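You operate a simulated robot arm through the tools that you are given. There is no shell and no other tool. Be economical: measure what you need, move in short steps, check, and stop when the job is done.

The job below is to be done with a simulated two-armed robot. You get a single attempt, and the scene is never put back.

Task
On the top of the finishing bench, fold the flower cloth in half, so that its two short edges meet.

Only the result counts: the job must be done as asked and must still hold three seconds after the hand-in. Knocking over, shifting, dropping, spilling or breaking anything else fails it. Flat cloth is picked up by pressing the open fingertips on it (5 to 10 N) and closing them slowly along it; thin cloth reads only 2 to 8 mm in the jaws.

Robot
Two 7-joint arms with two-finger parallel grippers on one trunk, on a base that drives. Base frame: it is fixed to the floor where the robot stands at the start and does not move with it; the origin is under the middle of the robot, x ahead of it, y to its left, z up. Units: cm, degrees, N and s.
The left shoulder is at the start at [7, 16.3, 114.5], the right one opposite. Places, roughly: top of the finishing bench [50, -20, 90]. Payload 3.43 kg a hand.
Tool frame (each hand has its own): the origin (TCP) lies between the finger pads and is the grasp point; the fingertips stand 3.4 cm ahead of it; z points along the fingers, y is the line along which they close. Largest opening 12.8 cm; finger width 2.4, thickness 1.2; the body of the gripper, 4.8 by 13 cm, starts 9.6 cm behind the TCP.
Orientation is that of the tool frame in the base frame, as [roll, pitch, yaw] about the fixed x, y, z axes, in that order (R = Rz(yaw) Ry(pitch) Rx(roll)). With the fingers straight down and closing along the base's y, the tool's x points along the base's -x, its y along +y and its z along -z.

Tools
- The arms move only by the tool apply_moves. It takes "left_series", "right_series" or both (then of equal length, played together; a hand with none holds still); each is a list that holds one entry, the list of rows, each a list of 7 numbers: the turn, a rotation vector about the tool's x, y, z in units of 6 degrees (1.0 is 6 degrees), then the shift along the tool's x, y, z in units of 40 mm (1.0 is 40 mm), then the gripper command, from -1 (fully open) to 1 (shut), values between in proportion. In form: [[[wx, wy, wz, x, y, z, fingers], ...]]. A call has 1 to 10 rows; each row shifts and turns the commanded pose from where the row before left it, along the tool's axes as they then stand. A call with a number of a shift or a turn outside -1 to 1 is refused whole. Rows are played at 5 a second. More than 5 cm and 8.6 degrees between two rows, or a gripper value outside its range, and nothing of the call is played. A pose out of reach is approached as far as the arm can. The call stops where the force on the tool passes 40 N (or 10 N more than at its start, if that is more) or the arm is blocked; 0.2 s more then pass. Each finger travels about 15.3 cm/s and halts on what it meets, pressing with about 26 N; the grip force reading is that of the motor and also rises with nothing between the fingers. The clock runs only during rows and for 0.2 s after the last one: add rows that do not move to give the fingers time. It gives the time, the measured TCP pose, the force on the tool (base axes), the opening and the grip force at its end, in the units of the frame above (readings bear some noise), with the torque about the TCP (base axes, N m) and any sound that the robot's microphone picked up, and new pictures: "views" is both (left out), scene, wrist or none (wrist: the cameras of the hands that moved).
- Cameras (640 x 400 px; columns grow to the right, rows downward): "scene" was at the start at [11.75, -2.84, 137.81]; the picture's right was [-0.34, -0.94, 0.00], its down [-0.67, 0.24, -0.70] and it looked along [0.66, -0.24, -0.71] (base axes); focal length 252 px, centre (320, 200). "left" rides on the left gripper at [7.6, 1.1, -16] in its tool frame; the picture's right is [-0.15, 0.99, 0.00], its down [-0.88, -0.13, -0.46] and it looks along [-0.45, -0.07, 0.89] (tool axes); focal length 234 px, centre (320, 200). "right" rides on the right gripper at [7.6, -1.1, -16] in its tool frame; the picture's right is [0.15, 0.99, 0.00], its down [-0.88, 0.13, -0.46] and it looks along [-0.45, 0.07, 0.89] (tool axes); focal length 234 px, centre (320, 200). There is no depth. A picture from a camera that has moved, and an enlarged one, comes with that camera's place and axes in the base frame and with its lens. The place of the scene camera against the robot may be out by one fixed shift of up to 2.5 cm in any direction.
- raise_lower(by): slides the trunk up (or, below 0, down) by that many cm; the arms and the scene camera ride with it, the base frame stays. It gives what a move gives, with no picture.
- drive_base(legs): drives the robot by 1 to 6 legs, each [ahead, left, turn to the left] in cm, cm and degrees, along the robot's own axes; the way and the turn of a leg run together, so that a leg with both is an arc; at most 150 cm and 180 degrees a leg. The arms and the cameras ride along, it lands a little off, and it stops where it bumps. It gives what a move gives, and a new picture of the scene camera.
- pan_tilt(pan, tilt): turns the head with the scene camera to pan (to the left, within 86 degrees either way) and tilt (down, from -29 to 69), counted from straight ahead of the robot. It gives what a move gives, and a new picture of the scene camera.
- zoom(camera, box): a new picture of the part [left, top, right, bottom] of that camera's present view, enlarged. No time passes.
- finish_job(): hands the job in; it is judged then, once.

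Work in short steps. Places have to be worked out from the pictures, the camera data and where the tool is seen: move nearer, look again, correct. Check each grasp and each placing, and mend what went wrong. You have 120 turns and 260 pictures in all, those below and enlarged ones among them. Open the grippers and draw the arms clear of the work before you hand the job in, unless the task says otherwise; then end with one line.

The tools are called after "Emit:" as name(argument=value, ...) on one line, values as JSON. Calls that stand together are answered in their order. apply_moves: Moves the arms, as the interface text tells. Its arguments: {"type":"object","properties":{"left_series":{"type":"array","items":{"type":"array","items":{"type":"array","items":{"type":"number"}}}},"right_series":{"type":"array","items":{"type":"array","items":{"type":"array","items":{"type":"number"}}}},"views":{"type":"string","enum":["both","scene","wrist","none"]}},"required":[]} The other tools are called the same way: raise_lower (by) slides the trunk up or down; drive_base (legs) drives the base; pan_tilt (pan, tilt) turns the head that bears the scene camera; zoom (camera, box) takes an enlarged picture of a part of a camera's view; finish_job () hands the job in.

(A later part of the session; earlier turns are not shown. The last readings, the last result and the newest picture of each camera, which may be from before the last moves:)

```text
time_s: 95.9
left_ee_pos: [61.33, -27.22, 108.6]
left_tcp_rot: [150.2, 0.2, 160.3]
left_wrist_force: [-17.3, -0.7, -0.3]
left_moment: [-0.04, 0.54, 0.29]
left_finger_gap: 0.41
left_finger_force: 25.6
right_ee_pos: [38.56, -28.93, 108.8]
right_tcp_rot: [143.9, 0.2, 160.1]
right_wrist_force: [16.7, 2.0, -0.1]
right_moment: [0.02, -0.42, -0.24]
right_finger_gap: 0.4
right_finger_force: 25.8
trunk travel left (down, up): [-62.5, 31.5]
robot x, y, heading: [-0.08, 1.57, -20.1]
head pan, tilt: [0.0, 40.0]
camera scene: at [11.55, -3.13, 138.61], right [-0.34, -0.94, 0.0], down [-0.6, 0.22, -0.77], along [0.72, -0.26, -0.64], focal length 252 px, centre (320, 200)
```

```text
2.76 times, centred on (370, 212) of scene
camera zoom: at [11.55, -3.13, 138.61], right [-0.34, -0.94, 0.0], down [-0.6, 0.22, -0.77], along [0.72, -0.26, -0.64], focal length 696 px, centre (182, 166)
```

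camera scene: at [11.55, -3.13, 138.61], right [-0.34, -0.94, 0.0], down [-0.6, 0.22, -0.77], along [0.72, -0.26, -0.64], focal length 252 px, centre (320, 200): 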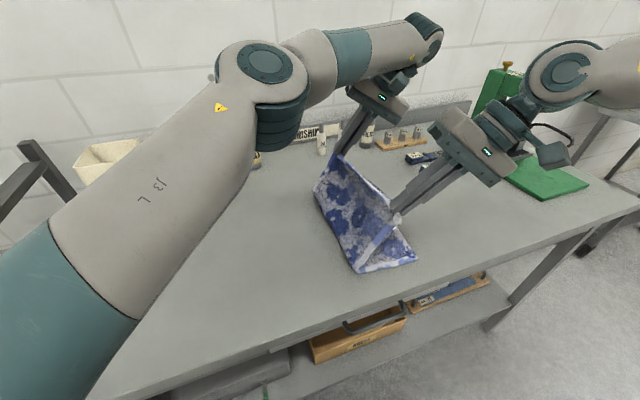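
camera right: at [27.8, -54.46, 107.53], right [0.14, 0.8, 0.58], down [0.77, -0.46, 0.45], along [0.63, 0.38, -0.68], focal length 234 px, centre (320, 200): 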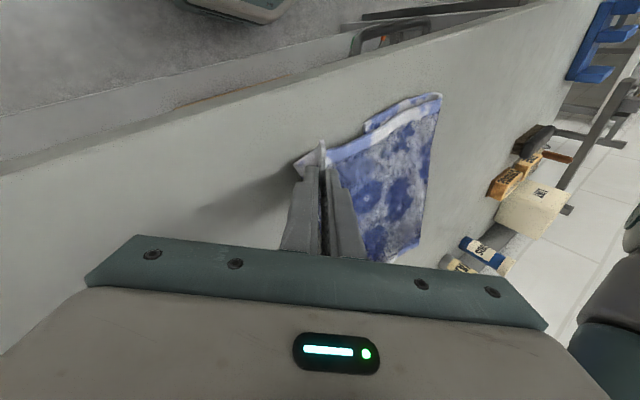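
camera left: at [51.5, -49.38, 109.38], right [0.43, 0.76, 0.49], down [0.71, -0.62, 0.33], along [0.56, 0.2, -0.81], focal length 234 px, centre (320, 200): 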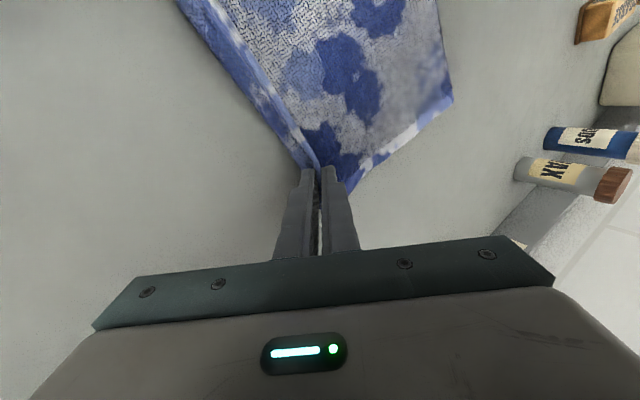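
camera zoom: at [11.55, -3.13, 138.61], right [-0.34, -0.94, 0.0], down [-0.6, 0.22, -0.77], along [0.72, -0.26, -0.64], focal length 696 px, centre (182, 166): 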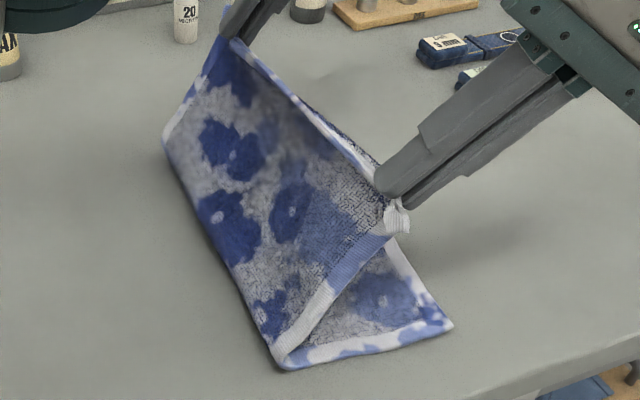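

It's taut and clean, with the crease near mid. I'll continue along the arc: down 4.5 cm, then −6 cm.

Emit:
apply_moves(left_series=[[[0, 0, 0, 0, -0.28, 0.49, 1], [0, 0, 0, 0, -0.28, 0.49, 1]]], right_series=[[[0, 0, 0, 0, -0.33, 0.455, 1], [0, 0, 0, 0, -0.33, 0.455, 1]]], views="none")

Emit:
drive_base(legs=[[2.1, -5.6, 0]])

Emit:
apply_moves(left_series=[[[0, 0, 0, 0.0, -0.35, 0.6, 1], [0, 0, 0, 0.03, -0.35, 0.3, 1], [0, 0, 0, 0, 0, 0, 1]]], right_series=[[[0, 0, 0, 0, -0.42, 0.58, 1], [0, 0, 0, 0.03, -0.4, 0.3, 1], [0, 0, 0, 0, 0, 0, 1]]], views="wrist")

Emit:
zoom(camera="scene", box=[270, 140, 430, 285])

```text
time_s: 96.5
left_ee_pos: [61.23, -27.42, 103.98]
left_tcp_rot: [150.1, -0.1, 160.4]
left_wrist_force: [-10.6, -1.7, 0.9]
left_moment: [-0.07, 0.35, 0.23]
left_finger_gap: 0.43
left_finger_force: 25.8
right_ee_pos: [38.58, -28.93, 104.33]
right_tcp_rot: [143.8, 0.2, 160.1]
right_wrist_force: [10.4, 1.0, -1.3]
right_moment: [0.01, -0.25, -0.11]
right_finger_gap: 0.4
right_finger_force: 26.6
trunk travel left (down, up): [-62.5, 31.5]
robot x, y, heading: [-0.34, 1.19, -20.0]
head pan, tilt: [0.0, 40.0]
```

```text
time_s: 97.5
left_ee_pos: [61.19, -33.19, 104.08]
left_tcp_rot: [150.2, 0.0, 160.4]
left_wrist_force: [-11.4, -1.3, -0.2]
left_moment: [-0.07, 0.38, 0.19]
left_finger_gap: 0.41
left_finger_force: 25.9
right_ee_pos: [38.84, -34.71, 104.45]
right_tcp_rot: [143.8, 0.3, 160.1]
right_wrist_force: [11.2, 0.8, 0.1]
right_moment: [0.01, -0.29, -0.1]
right_finger_gap: 0.43
right_finger_force: 26.4
trunk travel left (down, up): [-62.5, 31.5]
robot x, y, heading: [-0.46, -4.45, -19.9]
head pan, tilt: [0.0, 40.0]
camera scene: at [11.6, -9.05, 138.61], right [-0.34, -0.94, 0.0], down [-0.6, 0.22, -0.77], along [0.72, -0.26, -0.64], focal length 252 px, centre (320, 200)
```

scene: 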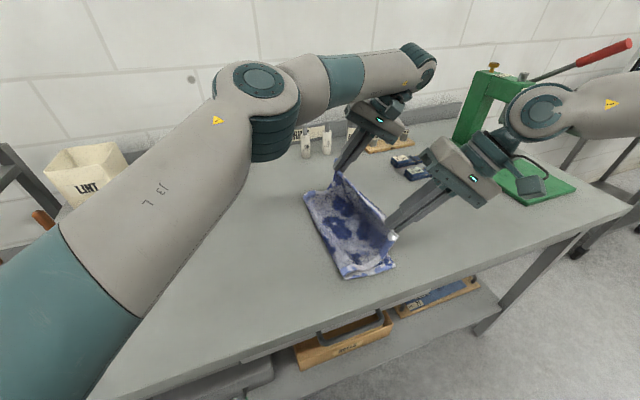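

```text
time_s: 98.3
left_ee_pos: [60.62, -33.65, 99.56]
left_tcp_rot: [150.3, 0.1, 160.2]
left_wrist_force: [-12.3, -1.4, -0.2]
left_moment: [-0.12, 0.41, 0.22]
left_finger_gap: 0.42
left_finger_force: 26.0
right_ee_pos: [38.21, -35.39, 99.74]
right_tcp_rot: [143.8, 0.4, 160.0]
right_wrist_force: [13.7, 1.6, -0.1]
right_moment: [0.01, -0.35, -0.15]
right_finger_gap: 0.4
right_finger_force: 25.8
trunk travel left (down, up): [-62.5, 31.5]
robot x, y, heading: [-0.33, -4.25, -20.1]
head pan, tilt: [0.0, 40.0]
camera right: at [27.41, -42.51, 111.9], right [0.13, 0.8, 0.58], down [0.77, -0.45, 0.45], along [0.63, 0.39, -0.68], focal length 234 px, centre (320, 200)
camera left: at [51.12, -37.52, 113.85], right [0.43, 0.76, 0.49], down [0.71, -0.62, 0.33], along [0.56, 0.21, -0.81], focal length 234 px, centre (320, 200)
```

right: 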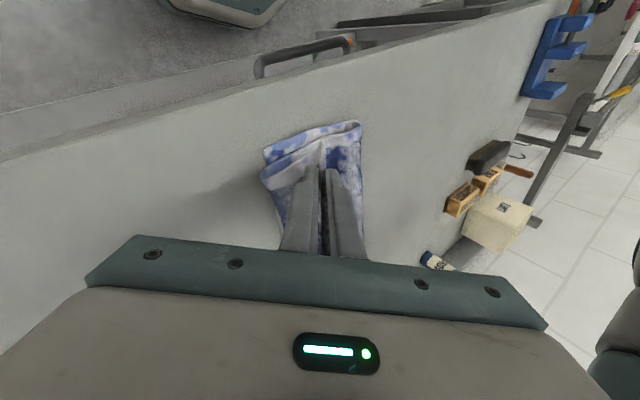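
left: 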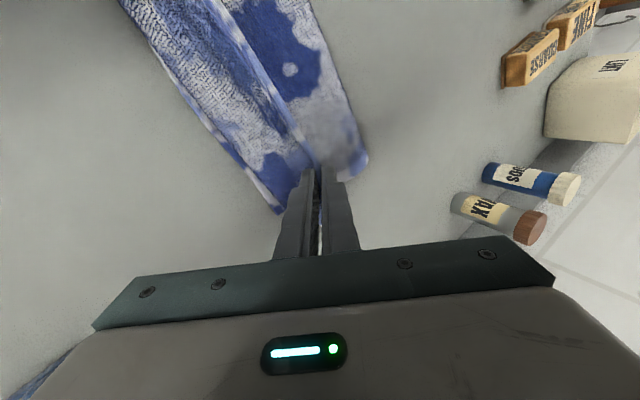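

```text
2.76 times, centred on (350, 212) of scene
camera zoom: at [11.55, -9.04, 138.61], right [-0.34, -0.94, 0.0], down [-0.6, 0.22, -0.77], along [0.72, -0.26, -0.64], focal length 696 px, centre (237, 166)
```

zoom: 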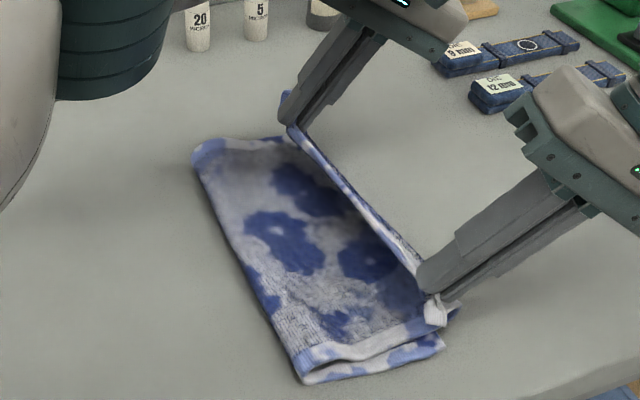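

Good. I'll move −2.5 cm to re-tension and then lower to near the lower layer, with the left hand going slightly farther to square the hem.

Emit:
drive_base(legs=[[0.9, -2.4, 0]])

Emit:
apply_moves(left_series=[[[0, 0, 0, -0.04, -0.37, 0.36, 1], [0, 0, 0, -0.04, -0.32, 0.36, 1], [0, 0, 0, 0, 0, 0, 1]]], right_series=[[[0, 0, 0, 0, -0.3, 0.41, 1], [0, 0, 0, 0, -0.3, 0.41, 1], [0, 0, 0, 0, 0, 0, 1]]], views="wrist")

Emit:
zoom(camera="scene", box=[270, 150, 410, 285])

Emit:
zoom(camera="right", box=[220, 90, 420, 260])

Emit:
zoom(camera="left", box=[120, 0, 420, 220])

```text
time_s: 99.1
left_ee_pos: [60.86, -35.86, 99.59]
left_tcp_rot: [150.3, 0.2, 160.4]
left_wrist_force: [-14.5, -1.2, 0.1]
left_moment: [-0.1, 0.44, 0.26]
left_finger_gap: 0.43
left_finger_force: 25.9
right_ee_pos: [38.21, -37.66, 99.67]
right_tcp_rot: [143.8, 0.5, 160.3]
right_wrist_force: [14.3, 1.5, -0.4]
right_moment: [-0.01, -0.33, -0.17]
right_finger_gap: 0.41
right_finger_force: 26.0
trunk travel left (down, up): [-62.5, 31.5]
robot x, y, heading: [0.04, -7.11, -19.8]
head pan, tilt: [0.0, 40.0]
camera scene: at [11.57, -11.29, 138.63], right [-0.34, -0.94, 0.0], down [-0.6, 0.22, -0.77], along [0.72, -0.26, -0.64], focal length 252 px, centre (320, 200)
```

scene: 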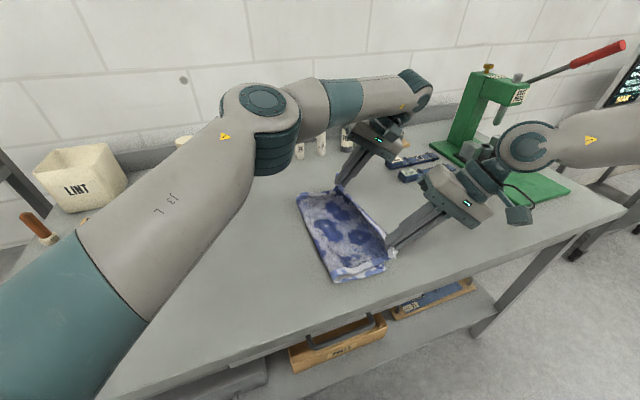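

```text
time_s: 99.9
left_ee_pos: [60.8, -37.02, 95.63]
left_tcp_rot: [150.2, 0.1, 160.3]
left_wrist_force: [-14.1, -1.2, 0.4]
left_moment: [-0.07, 0.37, 0.23]
left_finger_gap: 0.46
left_finger_force: 25.8
right_ee_pos: [38.1, -37.82, 95.63]
right_tcp_rot: [143.8, 0.4, 160.2]
right_wrist_force: [13.5, 0.9, 0.6]
right_moment: [-0.02, -0.36, -0.22]
right_finger_gap: 0.38
right_finger_force: 26.0
trunk travel left (down, up): [-62.5, 31.5]
robot x, y, heading: [-0.18, -6.71, -20.0]
head pan, tilt: [0.0, 40.0]
camera right: at [27.29, -44.88, 107.88], right [0.13, 0.8, 0.58], down [0.77, -0.45, 0.45], along [0.63, 0.39, -0.68], focal length 234 px, centre (320, 200)
camera left: at [51.2, -40.97, 109.93], right [0.43, 0.76, 0.49], down [0.71, -0.62, 0.33], along [0.55, 0.21, -0.81], focal length 234 px, centre (320, 200)
```

right: 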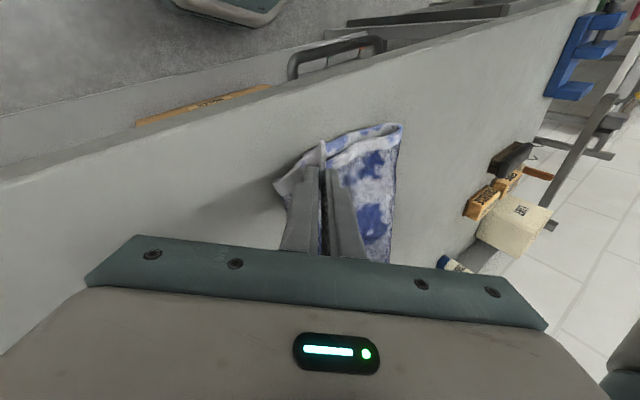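
left: 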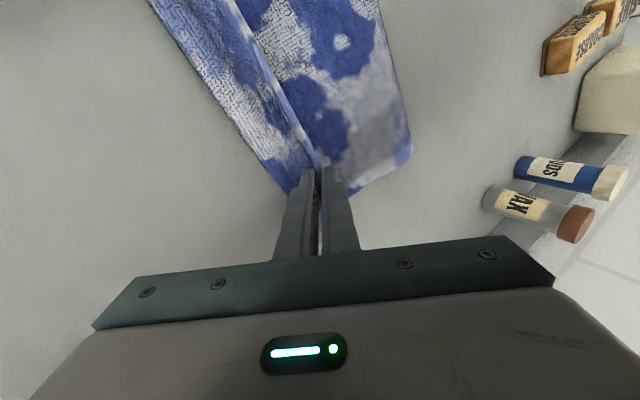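

```text
2.96 times, centred on (340, 218) of scene
camera zoom: at [11.53, -11.54, 138.61], right [-0.34, -0.94, 0.0], down [-0.6, 0.22, -0.77], along [0.72, -0.26, -0.64], focal length 747 px, centre (261, 148)
```

zoom: 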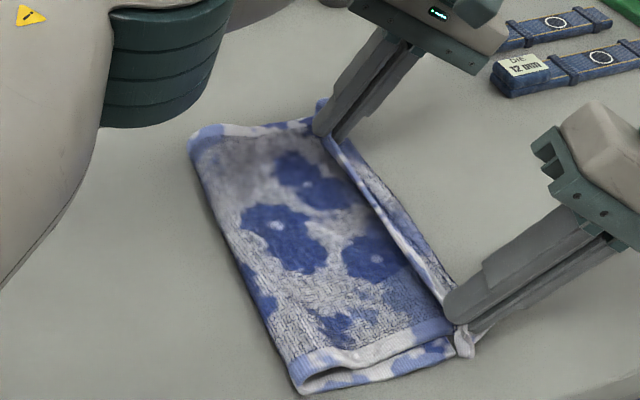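

```text
2.35 times, centred on (320, 175) of right
camera zoom: at [27.29, -44.88, 107.88], right [0.13, 0.8, 0.58], down [0.77, -0.45, 0.45], along [0.63, 0.39, -0.68], focal length 551 px, centre (320, 259)
```

zoom: 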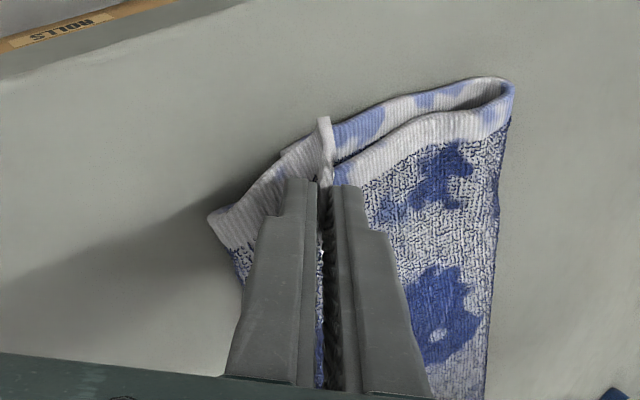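

```text
1.82 times, centred on (270, 110) of left
camera zoom: at [51.2, -40.97, 109.93], right [0.43, 0.76, 0.49], down [0.71, -0.62, 0.33], along [0.55, 0.21, -0.81], focal length 426 px, centre (411, 364)
```

zoom: 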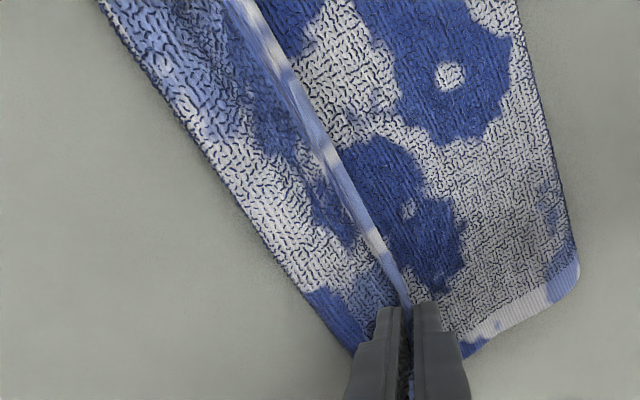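

The slack keeps rolling under the hem. This time I'll overshoot to unroll it, press the hem down low to the table, and then push it back so the slack has to go toward the crease instead.

Emit:
drive_base(legs=[[3.1, -8.2, 0]])

Emit:
apply_moves(left_series=[[[0, 0, 0, 0, -0.1, 0.17, 1], [0, 0, 0, 0, -0.08, 0.14, 1], [0, 0, 0, 0, 0, 0, 1]]], right_series=[[[0, 0, 0, 0, -0.12, 0.16, 1], [0, 0, 0, 0, -0.1, 0.13, 1], [0, 0, 0, 0, 0, 0, 1]]], views="none")

Emit:
zoom(camera="scene", box=[250, 150, 400, 285])

```text
time_s: 101.0
left_ee_pos: [60.99, -45.57, 95.57]
left_tcp_rot: [150.2, 0.0, 160.6]
left_wrist_force: [-16.1, -1.4, 0.6]
left_moment: [-0.06, 0.47, 0.23]
left_finger_gap: 0.42
left_finger_force: 25.9
right_ee_pos: [38.3, -46.3, 95.7]
right_tcp_rot: [143.8, 0.4, 160.4]
right_wrist_force: [15.9, 0.8, -0.4]
right_moment: [-0.01, -0.44, -0.24]
right_finger_gap: 0.41
right_finger_force: 25.5
trunk travel left (down, up): [-62.5, 31.5]
robot x, y, heading: [-0.47, -15.37, -19.5]
head pan, tilt: [0.0, 40.0]
camera scene: at [11.7, -20.22, 138.6], right [-0.34, -0.94, 0.0], down [-0.6, 0.22, -0.77], along [0.72, -0.26, -0.64], focal length 252 px, centre (320, 200)
```

scene: 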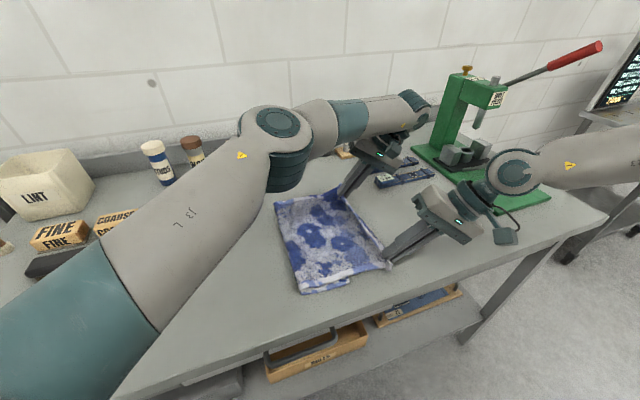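

```text
time_s: 101.8
left_ee_pos: [61.0, -45.57, 94.11]
left_tcp_rot: [150.3, 0.1, 160.5]
left_wrist_force: [-13.2, -0.3, 1.5]
left_moment: [-0.08, 0.4, 0.25]
left_finger_gap: 0.44
left_finger_force: 25.7
right_ee_pos: [38.35, -46.18, 94.37]
right_tcp_rot: [143.8, 0.4, 160.2]
right_wrist_force: [13.4, 2.0, 0.4]
right_moment: [-0.03, -0.34, -0.18]
right_finger_gap: 0.41
right_finger_force: 25.7
trunk travel left (down, up): [-62.5, 31.5]
robot x, y, heading: [-0.43, -15.61, -19.8]
head pan, tilt: [0.0, 40.0]
```

```text
2.96 times, centred on (325, 218) of scene
camera zoom: at [11.68, -20.09, 138.61], right [-0.34, -0.94, 0.0], down [-0.6, 0.22, -0.77], along [0.72, -0.26, -0.64], focal length 747 px, centre (305, 148)
```

zoom: 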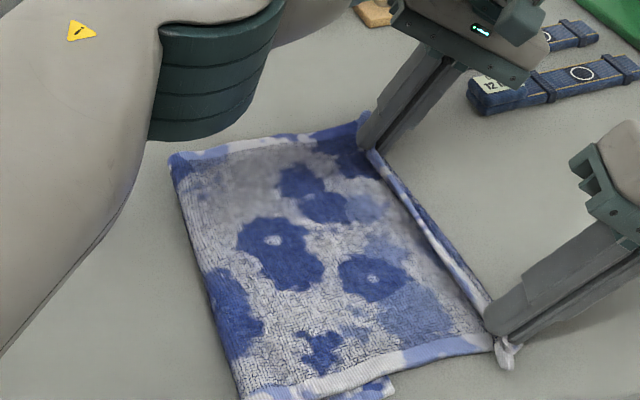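

It's unrolled and low. Now I'll push back about +4 cm as a first step and look.

Emit:
drive_base(legs=[[-1.5, 4, 0]])

Emit:
zoom(camera="scene", box=[260, 150, 410, 285])

Emit:
zoom(camera="left", box=[120, 0, 420, 220])

```text
time_s: 102.7
left_ee_pos: [60.72, -41.48, 94.18]
left_tcp_rot: [150.2, 0.1, 160.4]
left_wrist_force: [-13.5, -0.1, 1.6]
left_moment: [-0.05, 0.39, 0.23]
left_finger_gap: 0.43
left_finger_force: 26.1
right_ee_pos: [38.27, -42.15, 94.37]
right_tcp_rot: [143.8, 0.4, 160.3]
right_wrist_force: [14.0, 1.0, 0.4]
right_moment: [-0.02, -0.36, -0.22]
right_finger_gap: 0.4
right_finger_force: 26.5
trunk travel left (down, up): [-62.5, 31.5]
robot x, y, heading: [-0.02, -11.29, -19.8]
head pan, tilt: [0.0, 40.0]
camera scene: at [11.54, -16.06, 138.61], right [-0.34, -0.94, 0.0], down [-0.6, 0.22, -0.77], along [0.72, -0.26, -0.64], focal length 252 px, centre (320, 200)
```

scene: 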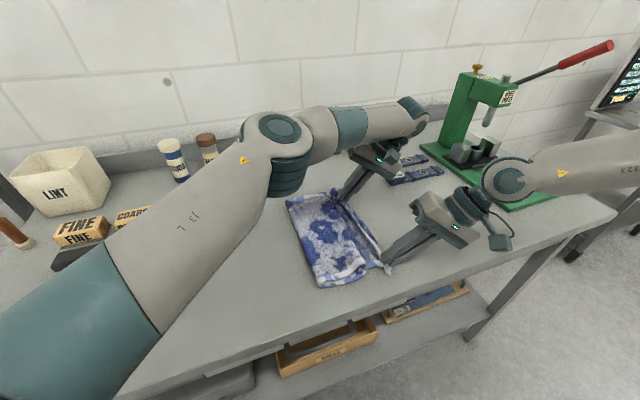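

```text
2.96 times, centred on (335, 218) of scene
camera zoom: at [11.54, -16.06, 138.61], right [-0.34, -0.94, 0.0], down [-0.6, 0.22, -0.77], along [0.72, -0.26, -0.64], focal length 747 px, centre (276, 148)
```

zoom: 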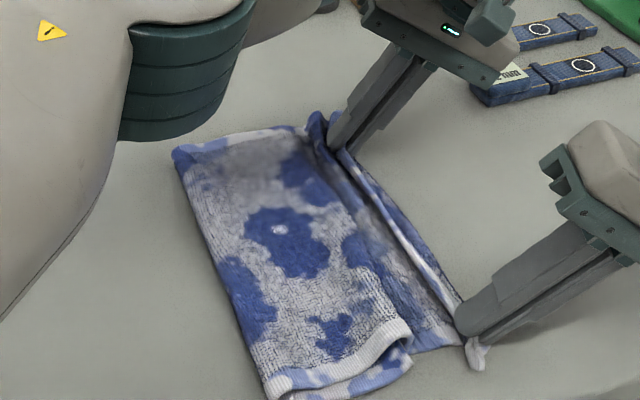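

```text
1.82 times, centred on (270, 110) of left
camera zoom: at [51.27, -45.44, 108.41], right [0.42, 0.76, 0.49], down [0.72, -0.61, 0.33], along [0.55, 0.21, -0.81], focal length 426 px, centre (411, 364)
```

zoom: 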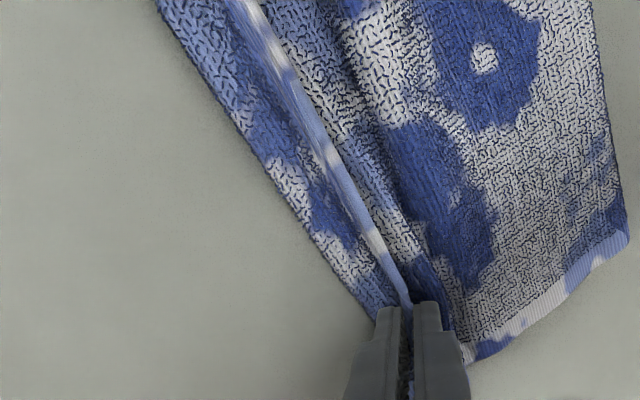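

A hump forms on the crease side, as intended, but a residual strip remains. It'll be cleaner to unroll fully, release the hem flat there, and regrip it with the hem on the outer side.

Emit:
drive_base(legs=[[1.9, -5, 0]])

Emit:
apply_moves(left_series=[[[0, 0, 0, 0, 0.03, -0.06, 1], [0, 0, 0, 0, 0.05, -0.09, 0.85], [0, 0, 0, 0, 0.05, -0.09, 0.7], [0, 0, 0, 0, 0, 0, 0.6], [0, 0, 0, 0, 0, -0.4, 0.6], [0, 0, 0, 0, 0, -0.7, 0.6], [0, 0, 0, 0, 0, -0.7, 0.6], [0, 0, 0, 0, 0, -0.5, 0.6]]], right_series=[[[0, 0, 0, 0, 0.03, -0.05, 1], [0, 0, 0, 0, 0.06, -0.08, 0.85], [0, 0, 0, 0, 0.06, -0.08, 0.7], [0, 0, 0, 0, 0, 0, 0.6], [0, 0, 0, 0, 0, -0.4, 0.6], [0, 0, 0, 0, 0, -0.7, 0.6], [0, 0, 0, 0, 0, -0.7, 0.6], [0, 0, 0, 0, 0, -0.5, 0.6]]], views="none")

Emit:
zoom(camera="scene", box=[250, 150, 410, 295])

```text
time_s: 103.6
left_ee_pos: [61.03, -46.58, 94.1]
left_tcp_rot: [150.3, 0.0, 160.6]
left_wrist_force: [-13.3, 0.0, 2.4]
left_moment: [-0.01, 0.35, 0.19]
left_finger_gap: 0.44
left_finger_force: 25.6
right_ee_pos: [38.41, -47.33, 94.26]
right_tcp_rot: [143.6, 0.4, 160.3]
right_wrist_force: [13.0, 0.0, -0.1]
right_moment: [0.03, -0.31, -0.2]
right_finger_gap: 0.42
right_finger_force: 25.9
trunk travel left (down, up): [-62.5, 31.5]
robot x, y, heading: [-0.05, -16.4, -19.8]
head pan, tilt: [0.0, 40.0]
camera scene: at [11.82, -21.18, 138.6], right [-0.34, -0.94, 0.0], down [-0.61, 0.22, -0.77], along [0.72, -0.26, -0.64], focal length 252 px, centre (320, 200)
```

scene: 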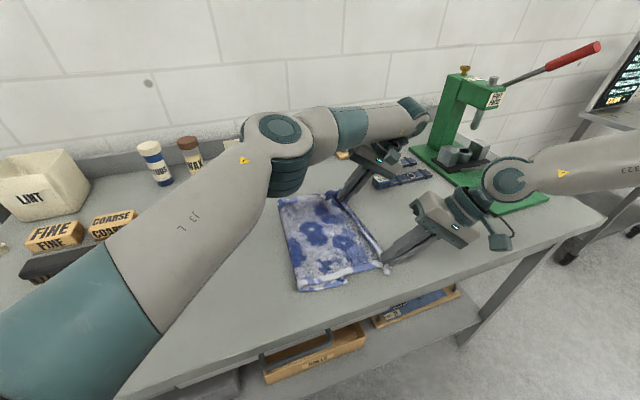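

```text
time_s: 105.4
left_ee_pos: [60.37, -48.2, 99.24]
left_tcp_rot: [150.3, 0.1, 160.5]
left_wrist_force: [-0.8, 0.0, -0.5]
left_moment: [0.0, -0.01, 0.01]
left_finger_gap: 2.57
left_finger_force: 0.0
left hand out of reach, approached as far as the arm can: row 6, 7, 8
right_ee_pos: [36.68, -52.11, 102.73]
right_tcp_rot: [143.8, 0.5, 160.2]
right_wrist_force: [-0.5, -0.7, -0.5]
right_moment: [0.03, -0.03, -0.02]
right_finger_gap: 2.55
right_finger_force: 0.1
trunk travel left (down, up): [-62.5, 31.5]
robot x, y, heading: [0.05, -16.52, -19.6]
head pan, tilt: [0.0, 40.0]
```

```text
2.76 times, centred on (330, 222) of scene
camera zoom: at [11.71, -21.17, 138.61], right [-0.34, -0.94, 0.0], down [-0.6, 0.22, -0.77], along [0.72, -0.26, -0.64], focal length 696 px, centre (292, 138)
```

zoom: 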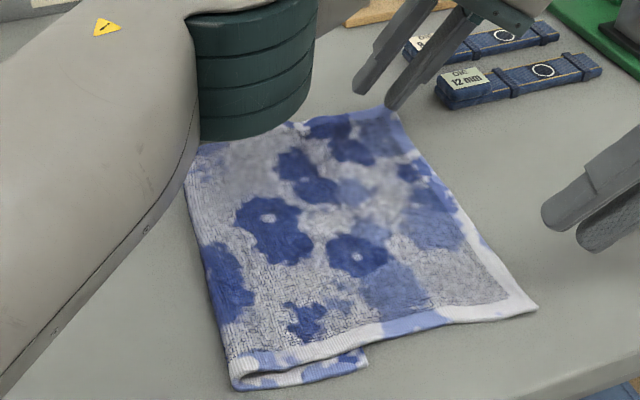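

Released, and the upper layer now lies perfectly flat and unrolled, overshooting with its hem at y ≈ −52. I'll set the hands upright again, shift the base slightly, and go for the hem ends, D′ (38, −52) and A′ (67.5, −52.5).

Emit:
apply_moves(left_series=[[[1, 0, 0, 0, 0, 0, 0.6], [1, 0, 0, 0, 0, 0, 0.6], [1, 0, 0, 0, 0, 0, 0.6], [1, 0, 0, 0, 0, 0, 0.6], [0.95, 0, 0, 0, 0, 0, 0.6], [0, 0, 0, 0, 0, -0.3, 0.6]]], right_series=[[[1, 0, 0, 0, 0, 0, 0.6], [1, 0, 0, 0, 0, 0, 0.6], [1, 0, 0, 0, 0, 0, 0.6], [1, 0, 0, 0, 0, 0, 0.6], [1, 0, 0, 0, 0, 0, 0.6], [1, 0, 0, 0, 0, 0, 0.6]]], views="none")

Emit:
drive_base(legs=[[0.9, -2.4, 0]])

```text
time_s: 106.8
left_ee_pos: [60.04, -48.42, 100.25]
left_tcp_rot: [-180.0, 0.0, 160.5]
left_wrist_force: [0.3, -0.2, -0.2]
left_moment: [-0.01, 0.02, 0.0]
left_finger_gap: 2.56
left_finger_force: 0.1
right_ee_pos: [36.52, -52.23, 102.73]
right_tcp_rot: [-180.0, 0.5, 160.4]
right_wrist_force: [0.4, 0.2, -0.1]
right_moment: [0.0, -0.01, -0.03]
right_finger_gap: 2.56
right_finger_force: 0.2
trunk travel left (down, up): [-62.5, 31.5]
robot x, y, heading: [-0.16, -16.46, -19.7]
head pan, tilt: [0.0, 40.0]
```

```text
time_s: 107.6
left_ee_pos: [60.09, -50.72, 100.28]
left_tcp_rot: [-179.8, 0.0, 160.4]
left_wrist_force: [1.9, 0.6, 0.1]
left_moment: [-0.02, 0.03, -0.01]
left_finger_gap: 2.56
left_finger_force: 0.1
right_ee_pos: [36.52, -54.5, 102.88]
right_tcp_rot: [179.9, 0.5, 160.3]
right_wrist_force: [-0.2, 0.6, -0.1]
right_moment: [-0.02, -0.01, 0.02]
right_finger_gap: 2.52
right_finger_force: 0.1
trunk travel left (down, up): [-62.5, 31.5]
robot x, y, heading: [-0.06, -18.91, -19.9]
head pan, tilt: [0.0, 40.0]
camera scene: at [11.82, -23.29, 138.63], right [-0.34, -0.94, 0.0], down [-0.61, 0.22, -0.77], along [0.72, -0.26, -0.64], focal length 252 px, centre (320, 200)
```

scene: 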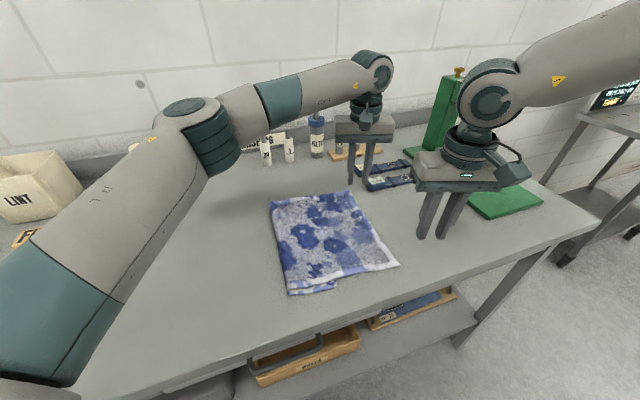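

Emit:
apply_moves(left_series=[[[0, 0, 0, -0.333, 0.033, 0.27, 0.6], [0, 0, 0, -0.333, 0.033, 0.27, 0.6], [0, 0, 0, -0.333, 0.033, 0.27, 0.6], [0, 0, 0, 0, 0, 0, 0.6]]], right_series=[[[0, 0, 0, -0.233, 0.333, 0.49, 0.6], [0, 0, 0, -0.233, 0.333, 0.49, 0.6], [0, 0, 0, -0.233, 0.333, 0.49, 0.6], [0, 0, 0, 0, 0, 0, 0.6]]], views="wrist")

```text
time_s: 108.6
left_ee_pos: [64.23, -51.76, 97.08]
left_tcp_rot: [180.0, 0.1, 160.4]
left_wrist_force: [-0.4, 0.8, -0.2]
left_moment: [-0.03, 0.02, -0.04]
left_finger_gap: 2.56
left_finger_force: 0.0
right_ee_pos: [40.45, -51.89, 96.99]
right_tcp_rot: [179.8, 0.7, 160.4]
right_wrist_force: [-0.7, -0.2, -1.0]
right_moment: [-0.02, 0.04, 0.02]
right_finger_gap: 2.56
right_finger_force: 0.1
trunk travel left (down, up): [-62.5, 31.5]
robot x, y, heading: [-0.26, -18.97, -19.6]
head pan, tilt: [0.0, 40.0]
camera right: at [32.79, -50.39, 112.99], right [0.2, 0.98, 0.0], down [0.87, -0.17, 0.46], along [0.46, -0.09, -0.89], focal length 234 px, centre (320, 200)
camera left: at [57.46, -48.21, 113.0], right [0.47, 0.88, 0.0], down [0.79, -0.42, 0.46], along [0.4, -0.21, -0.89], focal length 234 px, centre (320, 200)
```

right: 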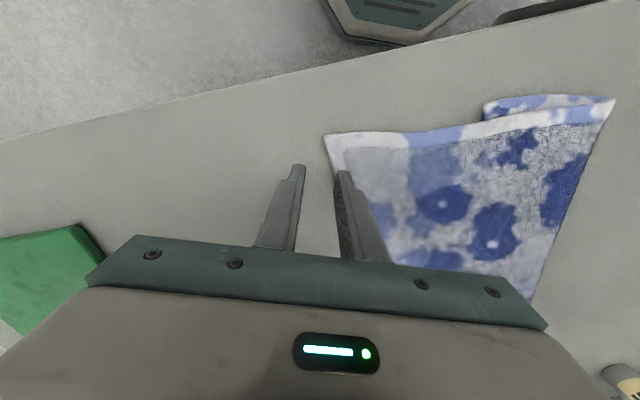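
left: 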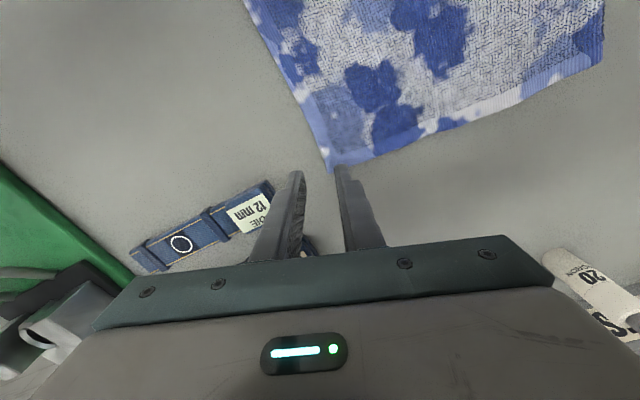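

The wrist views put the hem at y ≈ −50 to −50.7 and A′ at x ≈ 65. I'll shift both hands inward accordingly and lower.

Emit:
apply_moves(left_series=[[[0, 0, 0, 0.24, 0.14, 0, 0.6], [0, 0, 0, 0.24, 0.14, 0.2, 0.6], [0, 0, 0, 0, 0, 0.3, 0.6], [0, 0, 0, 0, 0, 0.1, 0.6], [0, 0, 0, 0, 0, 0, 0.6]]], right_series=[[[0, 0, 0, 0.07, 0.3, 0, 0.6], [0, 0, 0, 0.07, 0.3, 0.2, 0.6], [0, 0, 0, 0, 0, 0.3, 0.6], [0, 0, 0, 0, 0, 0.1, 0.6], [0, 0, 0, 0, 0, 0, 0.6]]], views="wrist")

```text
time_s: 109.8
left_ee_pos: [62.74, -50.25, 94.6]
left_tcp_rot: [-180.0, 0.0, 160.6]
left_wrist_force: [0.7, 0.5, 0.4]
left_moment: [0.01, 0.02, -0.02]
left_finger_gap: 2.58
left_finger_force: 0.1
right_ee_pos: [40.85, -49.44, 94.38]
right_tcp_rot: [179.8, 0.4, 160.3]
right_wrist_force: [0.0, -0.2, -0.6]
right_moment: [0.04, 0.01, -0.01]
right_finger_gap: 2.55
right_finger_force: 0.2
trunk travel left (down, up): [-62.5, 31.5]
robot x, y, heading: [-0.08, -18.7, -19.7]
head pan, tilt: [0.0, 40.0]
camera right: at [33.15, -47.98, 110.42], right [0.19, 0.98, 0.0], down [0.87, -0.17, 0.46], along [0.46, -0.09, -0.89], focal length 234 px, centre (320, 200)
camera left: at [55.89, -46.6, 110.39], right [0.47, 0.88, 0.0], down [0.79, -0.42, 0.46], along [0.4, -0.21, -0.89], focal length 234 px, centre (320, 200)
```

right: 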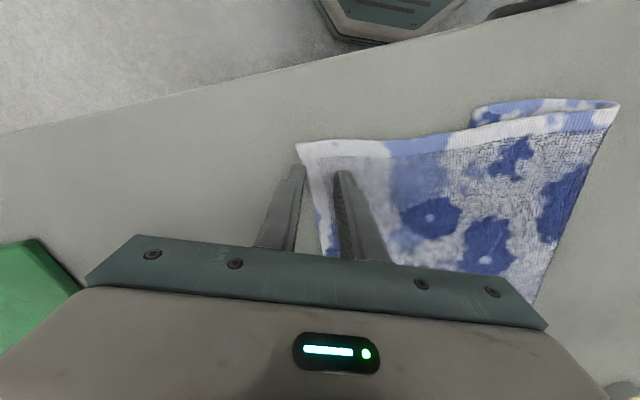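
left: 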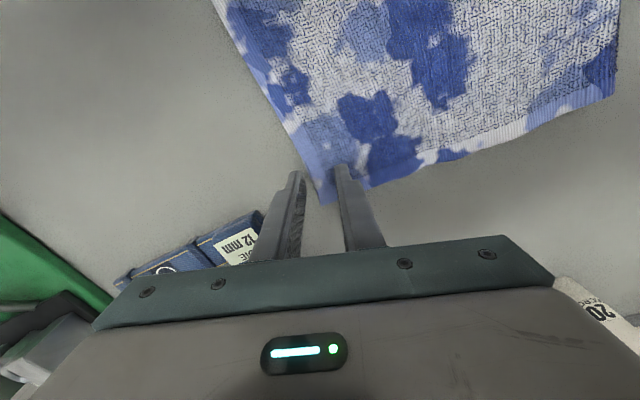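

Both are well placed, with the outer finger just off the hem and the inner finger on the cloth. I'll press down to contact.

Emit:
apply_moves(left_series=[[[0, 0, 0, 0, 0, 0.1, 0.6], [0, 0, 0, 0, 0, 0.07, 0.6], [0, 0, 0, 0, 0, 0.06, 0.6], [0, 0, 0, 0, 0, 0, 0.6]]], right_series=[[[0, 0, 0, 0, 0, 0.08, 0.6], [0, 0, 0, 0, 0, 0.06, 0.6], [0, 0, 0, 0, 0, 0.05, 0.6], [0, 0, 0, 0, 0, 0, 0.6]]], views="none")

```text
time_s: 110.8
left_ee_pos: [62.66, -50.06, 93.79]
left_tcp_rot: [-179.9, 0.0, 160.5]
left_wrist_force: [1.4, 0.2, 2.7]
left_moment: [0.06, -0.08, -0.03]
left_finger_gap: 2.55
left_finger_force: 0.3
right_ee_pos: [40.97, -49.43, 93.72]
right_tcp_rot: [179.8, 0.5, 160.3]
right_wrist_force: [-0.9, 0.2, 3.1]
right_moment: [-0.01, -0.01, -0.01]
right_finger_gap: 2.51
right_finger_force: 0.1
trunk travel left (down, up): [-62.5, 31.5]
robot x, y, heading: [0.16, -19.19, -19.9]
head pan, tilt: [0.0, 40.0]
```

Emit:
apply_moves(left_series=[[[0, 0, 0, 0, 0, 0.03, 0.6], [0, 0, 0, 0, 0, 0, 0.65], [0, 0, 0, 0, 0, 0, 0.7], [0, 0, 0, 0, 0, 0, 0.75], [0, 0, 0, 0, 0, 0, 0.8], [0, 0, 0, 0, 0, 0, 0.85], [0, 0, 0, 0, 0, 0, 0.9], [0, 0, 0, 0, 0, 0, 0.95], [0, 0, 0, 0, 0, 0, 1], [0, 0, 0, 0, 0, 0, 1]]], right_series=[[[0, 0, 0, 0, 0, 0.03, 0.6], [0, 0, 0, 0, 0, 0, 0.65], [0, 0, 0, 0, 0, 0, 0.7], [0, 0, 0, 0, 0, 0, 0.75], [0, 0, 0, 0, 0, 0, 0.8], [0, 0, 0, 0, 0, 0, 0.85], [0, 0, 0, 0, 0, 0, 0.9], [0, 0, 0, 0, 0, 0, 0.95], [0, 0, 0, 0, 0, 0, 1], [0, 0, 0, 0, 0, 0, 1]]], views="wrist")

```text
time_s: 113.0
left_ee_pos: [62.59, -50.1, 93.85]
left_tcp_rot: [-180.0, 0.1, 160.4]
left_wrist_force: [0.7, 1.5, 5.4]
left_moment: [0.04, -0.04, 0.0]
left_finger_gap: 0.43
left_finger_force: 26.0
right_ee_pos: [40.84, -49.25, 93.55]
right_tcp_rot: [179.8, 0.7, 160.2]
right_wrist_force: [0.8, 1.0, 19.5]
right_moment: [0.08, -0.03, -0.04]
right_finger_gap: 0.4
right_finger_force: 25.6
trunk travel left (down, up): [-62.5, 31.5]
robot x, y, heading: [0.33, -18.75, -19.6]
head pan, tilt: [0.0, 40.0]
camera right: at [33.14, -47.84, 109.6], right [0.19, 0.98, 0.0], down [0.87, -0.17, 0.47], along [0.46, -0.09, -0.89], focal length 234 px, centre (320, 200)
camera left: at [55.69, -46.41, 109.54], right [0.47, 0.88, 0.0], down [0.79, -0.42, 0.46], along [0.4, -0.21, -0.89], focal length 234 px, centre (320, 200)
```

right: 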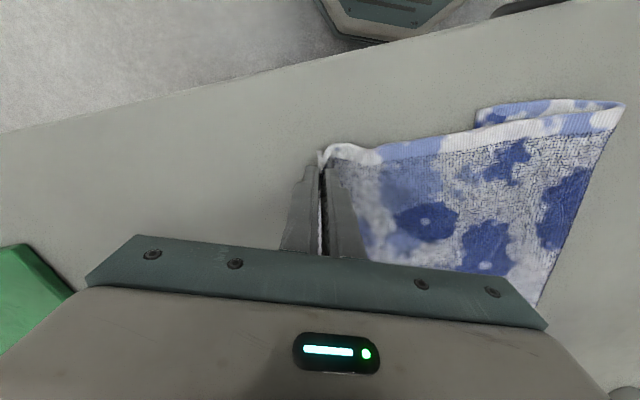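
left: 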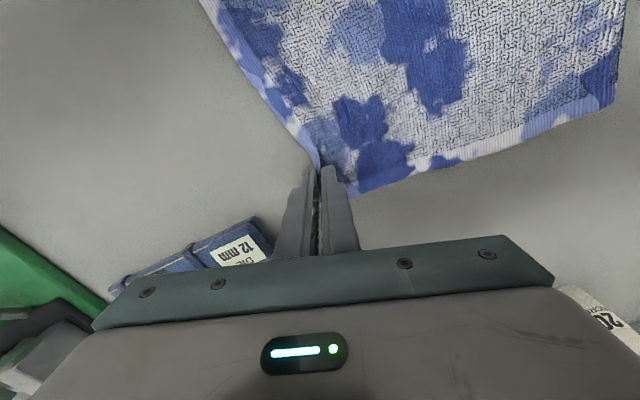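

Both hems are gripped the right way round. I'll lift, then carry back to open the fold and flatten the lower part.

Emit:
apply_moves(left_series=[[[0, 0, 0, 0.085, 0.235, -0.56, 1], [0, 0, 0, 0.085, 0.235, -0.56, 1], [0, 0, 0, 0.085, 0.235, -0.56, 1], [0, 0, 0, 0.085, 0.235, -0.56, 1], [0, 0, 0, 0, 0, 0, 1]]], right_series=[[[0, 0, 0, 0.085, 0.235, -0.56, 1], [0, 0, 0, 0.085, 0.235, -0.56, 1], [0, 0, 0, 0.085, 0.235, -0.56, 1], [0, 0, 0, 0.085, 0.235, -0.56, 1], [0, 0, 0, 0, 0, 0, 1]]], views="none")

Emit:
drive_base(legs=[[-4.8, 13.2, 0], [-5.8, 16, 0]])

Emit:
zoom(camera="scene", box=[320, 150, 490, 285])

```text
time_s: 114.2
left_ee_pos: [62.75, -46.16, 102.46]
left_tcp_rot: [180.0, 0.0, 160.5]
left_wrist_force: [-0.8, 0.2, -1.5]
left_moment: [-0.02, 0.04, 0.03]
left_finger_gap: 0.4
left_finger_force: 25.7
right_ee_pos: [40.82, -45.96, 101.27]
right_tcp_rot: [179.8, 0.4, 160.2]
right_wrist_force: [0.1, 0.4, 0.5]
right_moment: [0.0, -0.06, -0.01]
right_finger_gap: 0.42
right_finger_force: 26.1
right hand out of reach, approached as far as the arm can: row 4
trunk travel left (down, up): [-62.5, 31.5]
robot x, y, heading: [-0.17, -18.75, -20.0]
head pan, tilt: [0.0, 40.0]
```

```text
time_s: 116.6
left_ee_pos: [62.72, -15.32, 102.51]
left_tcp_rot: [-180.0, 0.0, 160.4]
left_wrist_force: [-0.6, -0.2, -0.4]
left_moment: [-0.04, 0.05, 0.0]
left_finger_gap: 0.4
left_finger_force: 25.9
right_ee_pos: [40.82, -15.05, 101.29]
right_tcp_rot: [179.7, 0.5, 160.2]
right_wrist_force: [0.4, 0.1, 0.9]
right_moment: [0.01, -0.05, -0.03]
right_finger_gap: 0.39
right_finger_force: 25.6
trunk travel left (down, up): [-62.5, 31.5]
robot x, y, heading: [-0.47, 11.88, -20.0]
head pan, tilt: [0.0, 40.0]
camera scene: at [11.81, 7.28, 138.6], right [-0.34, -0.94, 0.0], down [-0.6, 0.22, -0.77], along [0.72, -0.26, -0.64], focal length 252 px, centre (320, 200)
```

scene: 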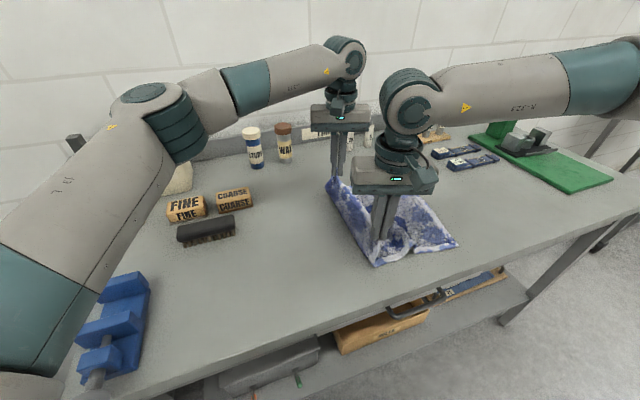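

```text
2.96 times, centred on (405, 218) of scene
camera zoom: at [11.81, 7.28, 138.6], right [-0.34, -0.94, 0.0], down [-0.6, 0.22, -0.77], along [0.72, -0.26, -0.64], focal length 747 px, centre (68, 148)
```

zoom: 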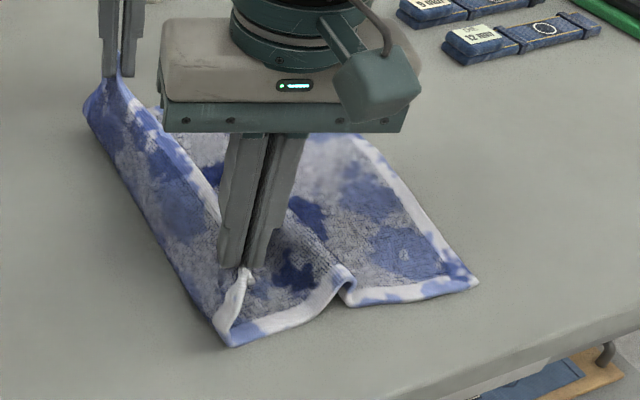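

A small ridge remains at the old crease, so I'll pull 6 cm more to take it out.

Emit:
drive_base(legs=[[-2.2, 6, 0]])

Emit:
zoom(camera="scene", box=[330, 150, 500, 285])

```text
time_s: 117.6
left_ee_pos: [62.51, -9.02, 102.48]
left_tcp_rot: [179.9, -0.1, 160.3]
left_wrist_force: [-0.9, 0.1, -0.5]
left_moment: [-0.07, 0.05, -0.01]
left_finger_gap: 0.42
left_finger_force: 25.9
right_ee_pos: [40.69, -8.86, 101.43]
right_tcp_rot: [179.6, 0.4, 160.3]
right_wrist_force: [0.5, 0.2, -0.6]
right_moment: [0.02, -0.06, -0.02]
right_finger_gap: 0.36
right_finger_force: 26.8
trunk travel left (down, up): [-62.5, 31.5]
robot x, y, heading: [-0.04, 18.15, -20.0]
head pan, tilt: [0.0, 40.0]
camera scene: at [11.78, 13.57, 138.6], right [-0.34, -0.94, 0.0], down [-0.6, 0.22, -0.77], along [0.72, -0.26, -0.64], focal length 252 px, centre (320, 200)
```

scene: 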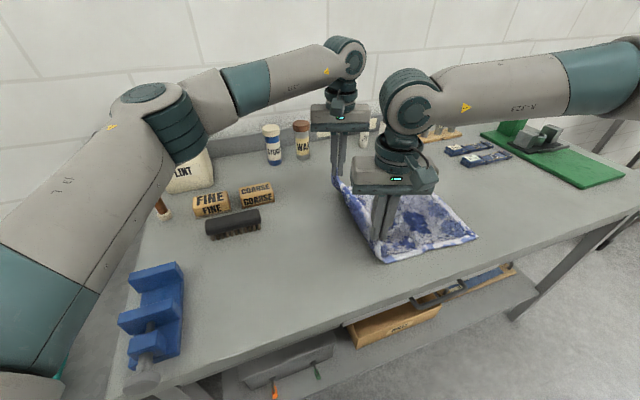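

```text
2.96 times, centred on (415, 218) of scene
camera zoom: at [11.78, 13.57, 138.6], right [-0.34, -0.94, 0.0], down [-0.6, 0.22, -0.77], along [0.72, -0.26, -0.64], focal length 747 px, centre (38, 148)
```

zoom: 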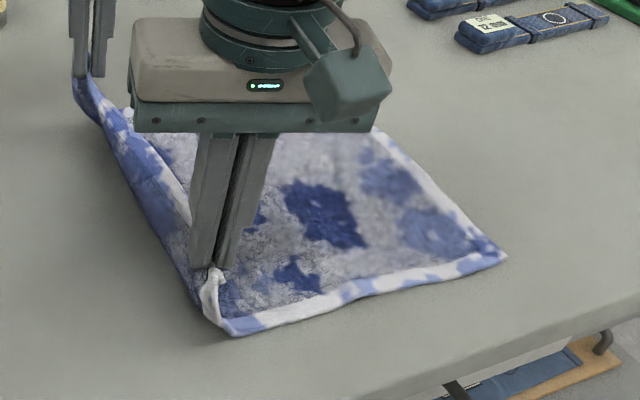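

It's flat again, with the lower edge at y ≈ −38.3, so the mid-line should be near −20.5. I'll raise and stand it over the mid-line.

Emit:
apply_moves(left_series=[[[0, 0, 0, -0.107, -0.294, -0.344, 1], [0, 0, 0, -0.107, -0.294, -0.344, 1], [0, 0, 0, -0.107, -0.294, -0.344, 1], [0, 0, 0, -0.107, -0.294, -0.344, 1]]], right_series=[[[0, 0, 0, -0.107, -0.294, -0.4, 1], [0, 0, 0, -0.107, -0.294, -0.4, 1], [0, 0, 0, -0.107, -0.294, -0.42, 1], [0, 0, 0, -0.107, -0.294, -0.42, 1]]], views="none")

Emit:
drive_base(legs=[[3.9, -10.8, 0]])

Emit:
zoom(camera="scene", box=[300, 140, 460, 285])

```text
time_s: 118.6
left_ee_pos: [62.24, -14.3, 107.82]
left_tcp_rot: [179.9, 0.0, 160.5]
left_wrist_force: [-1.2, -0.1, 0.2]
left_moment: [0.03, 0.01, 0.01]
left_finger_gap: 0.41
left_finger_force: 25.4
right_ee_pos: [40.83, -13.89, 108.06]
right_tcp_rot: [179.6, 0.5, 160.2]
right_wrist_force: [-0.5, -0.4, -0.9]
right_moment: [0.04, -0.05, -0.03]
right_finger_gap: 0.4
right_finger_force: 26.1
trunk travel left (down, up): [-62.5, 31.5]
robot x, y, heading: [-0.01, 18.23, -20.0]
head pan, tilt: [0.0, 40.0]
```

```text
time_s: 119.8
left_ee_pos: [62.28, -25.69, 107.67]
left_tcp_rot: [-179.9, 0.0, 160.3]
left_wrist_force: [0.2, -0.4, 0.3]
left_moment: [-0.02, 0.0, 0.02]
left_finger_gap: 0.41
left_finger_force: 25.9
right_ee_pos: [40.78, -25.27, 107.93]
right_tcp_rot: [179.7, 0.5, 160.2]
right_wrist_force: [1.0, -0.4, -0.2]
right_moment: [0.0, 0.0, -0.01]
right_finger_gap: 0.39
right_finger_force: 25.5
trunk travel left (down, up): [-62.5, 31.5]
robot x, y, heading: [-0.09, 6.66, -20.0]
head pan, tilt: [0.0, 40.0]
camera scene: at [11.65, 2.17, 138.61], right [-0.34, -0.94, 0.0], down [-0.6, 0.22, -0.77], along [0.72, -0.26, -0.64], focal length 252 px, centre (320, 200)
```

scene: 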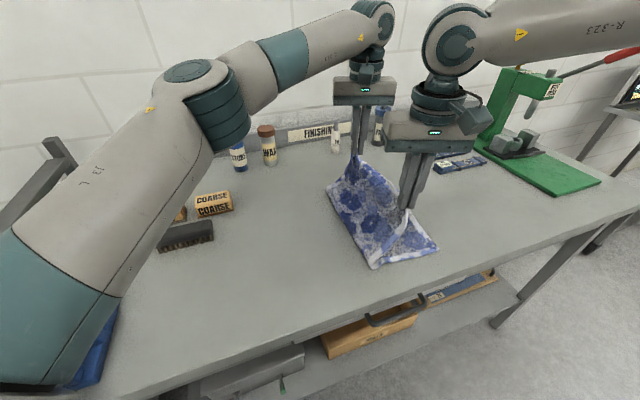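

```text
2.76 times, centred on (380, 212) of scene
camera zoom: at [11.65, 2.17, 138.61], right [-0.34, -0.94, 0.0], down [-0.6, 0.22, -0.77], along [0.72, -0.26, -0.64], focal length 696 px, centre (154, 166)
```

zoom: 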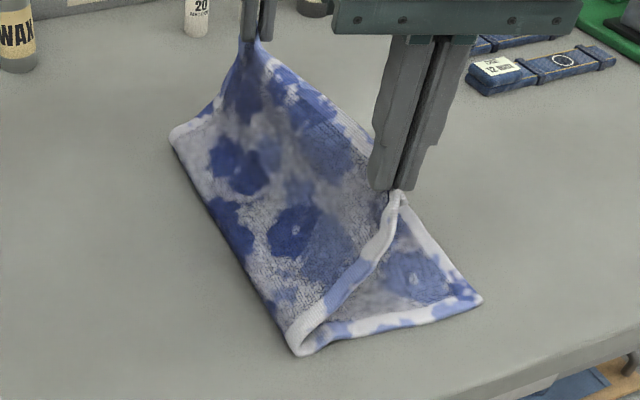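

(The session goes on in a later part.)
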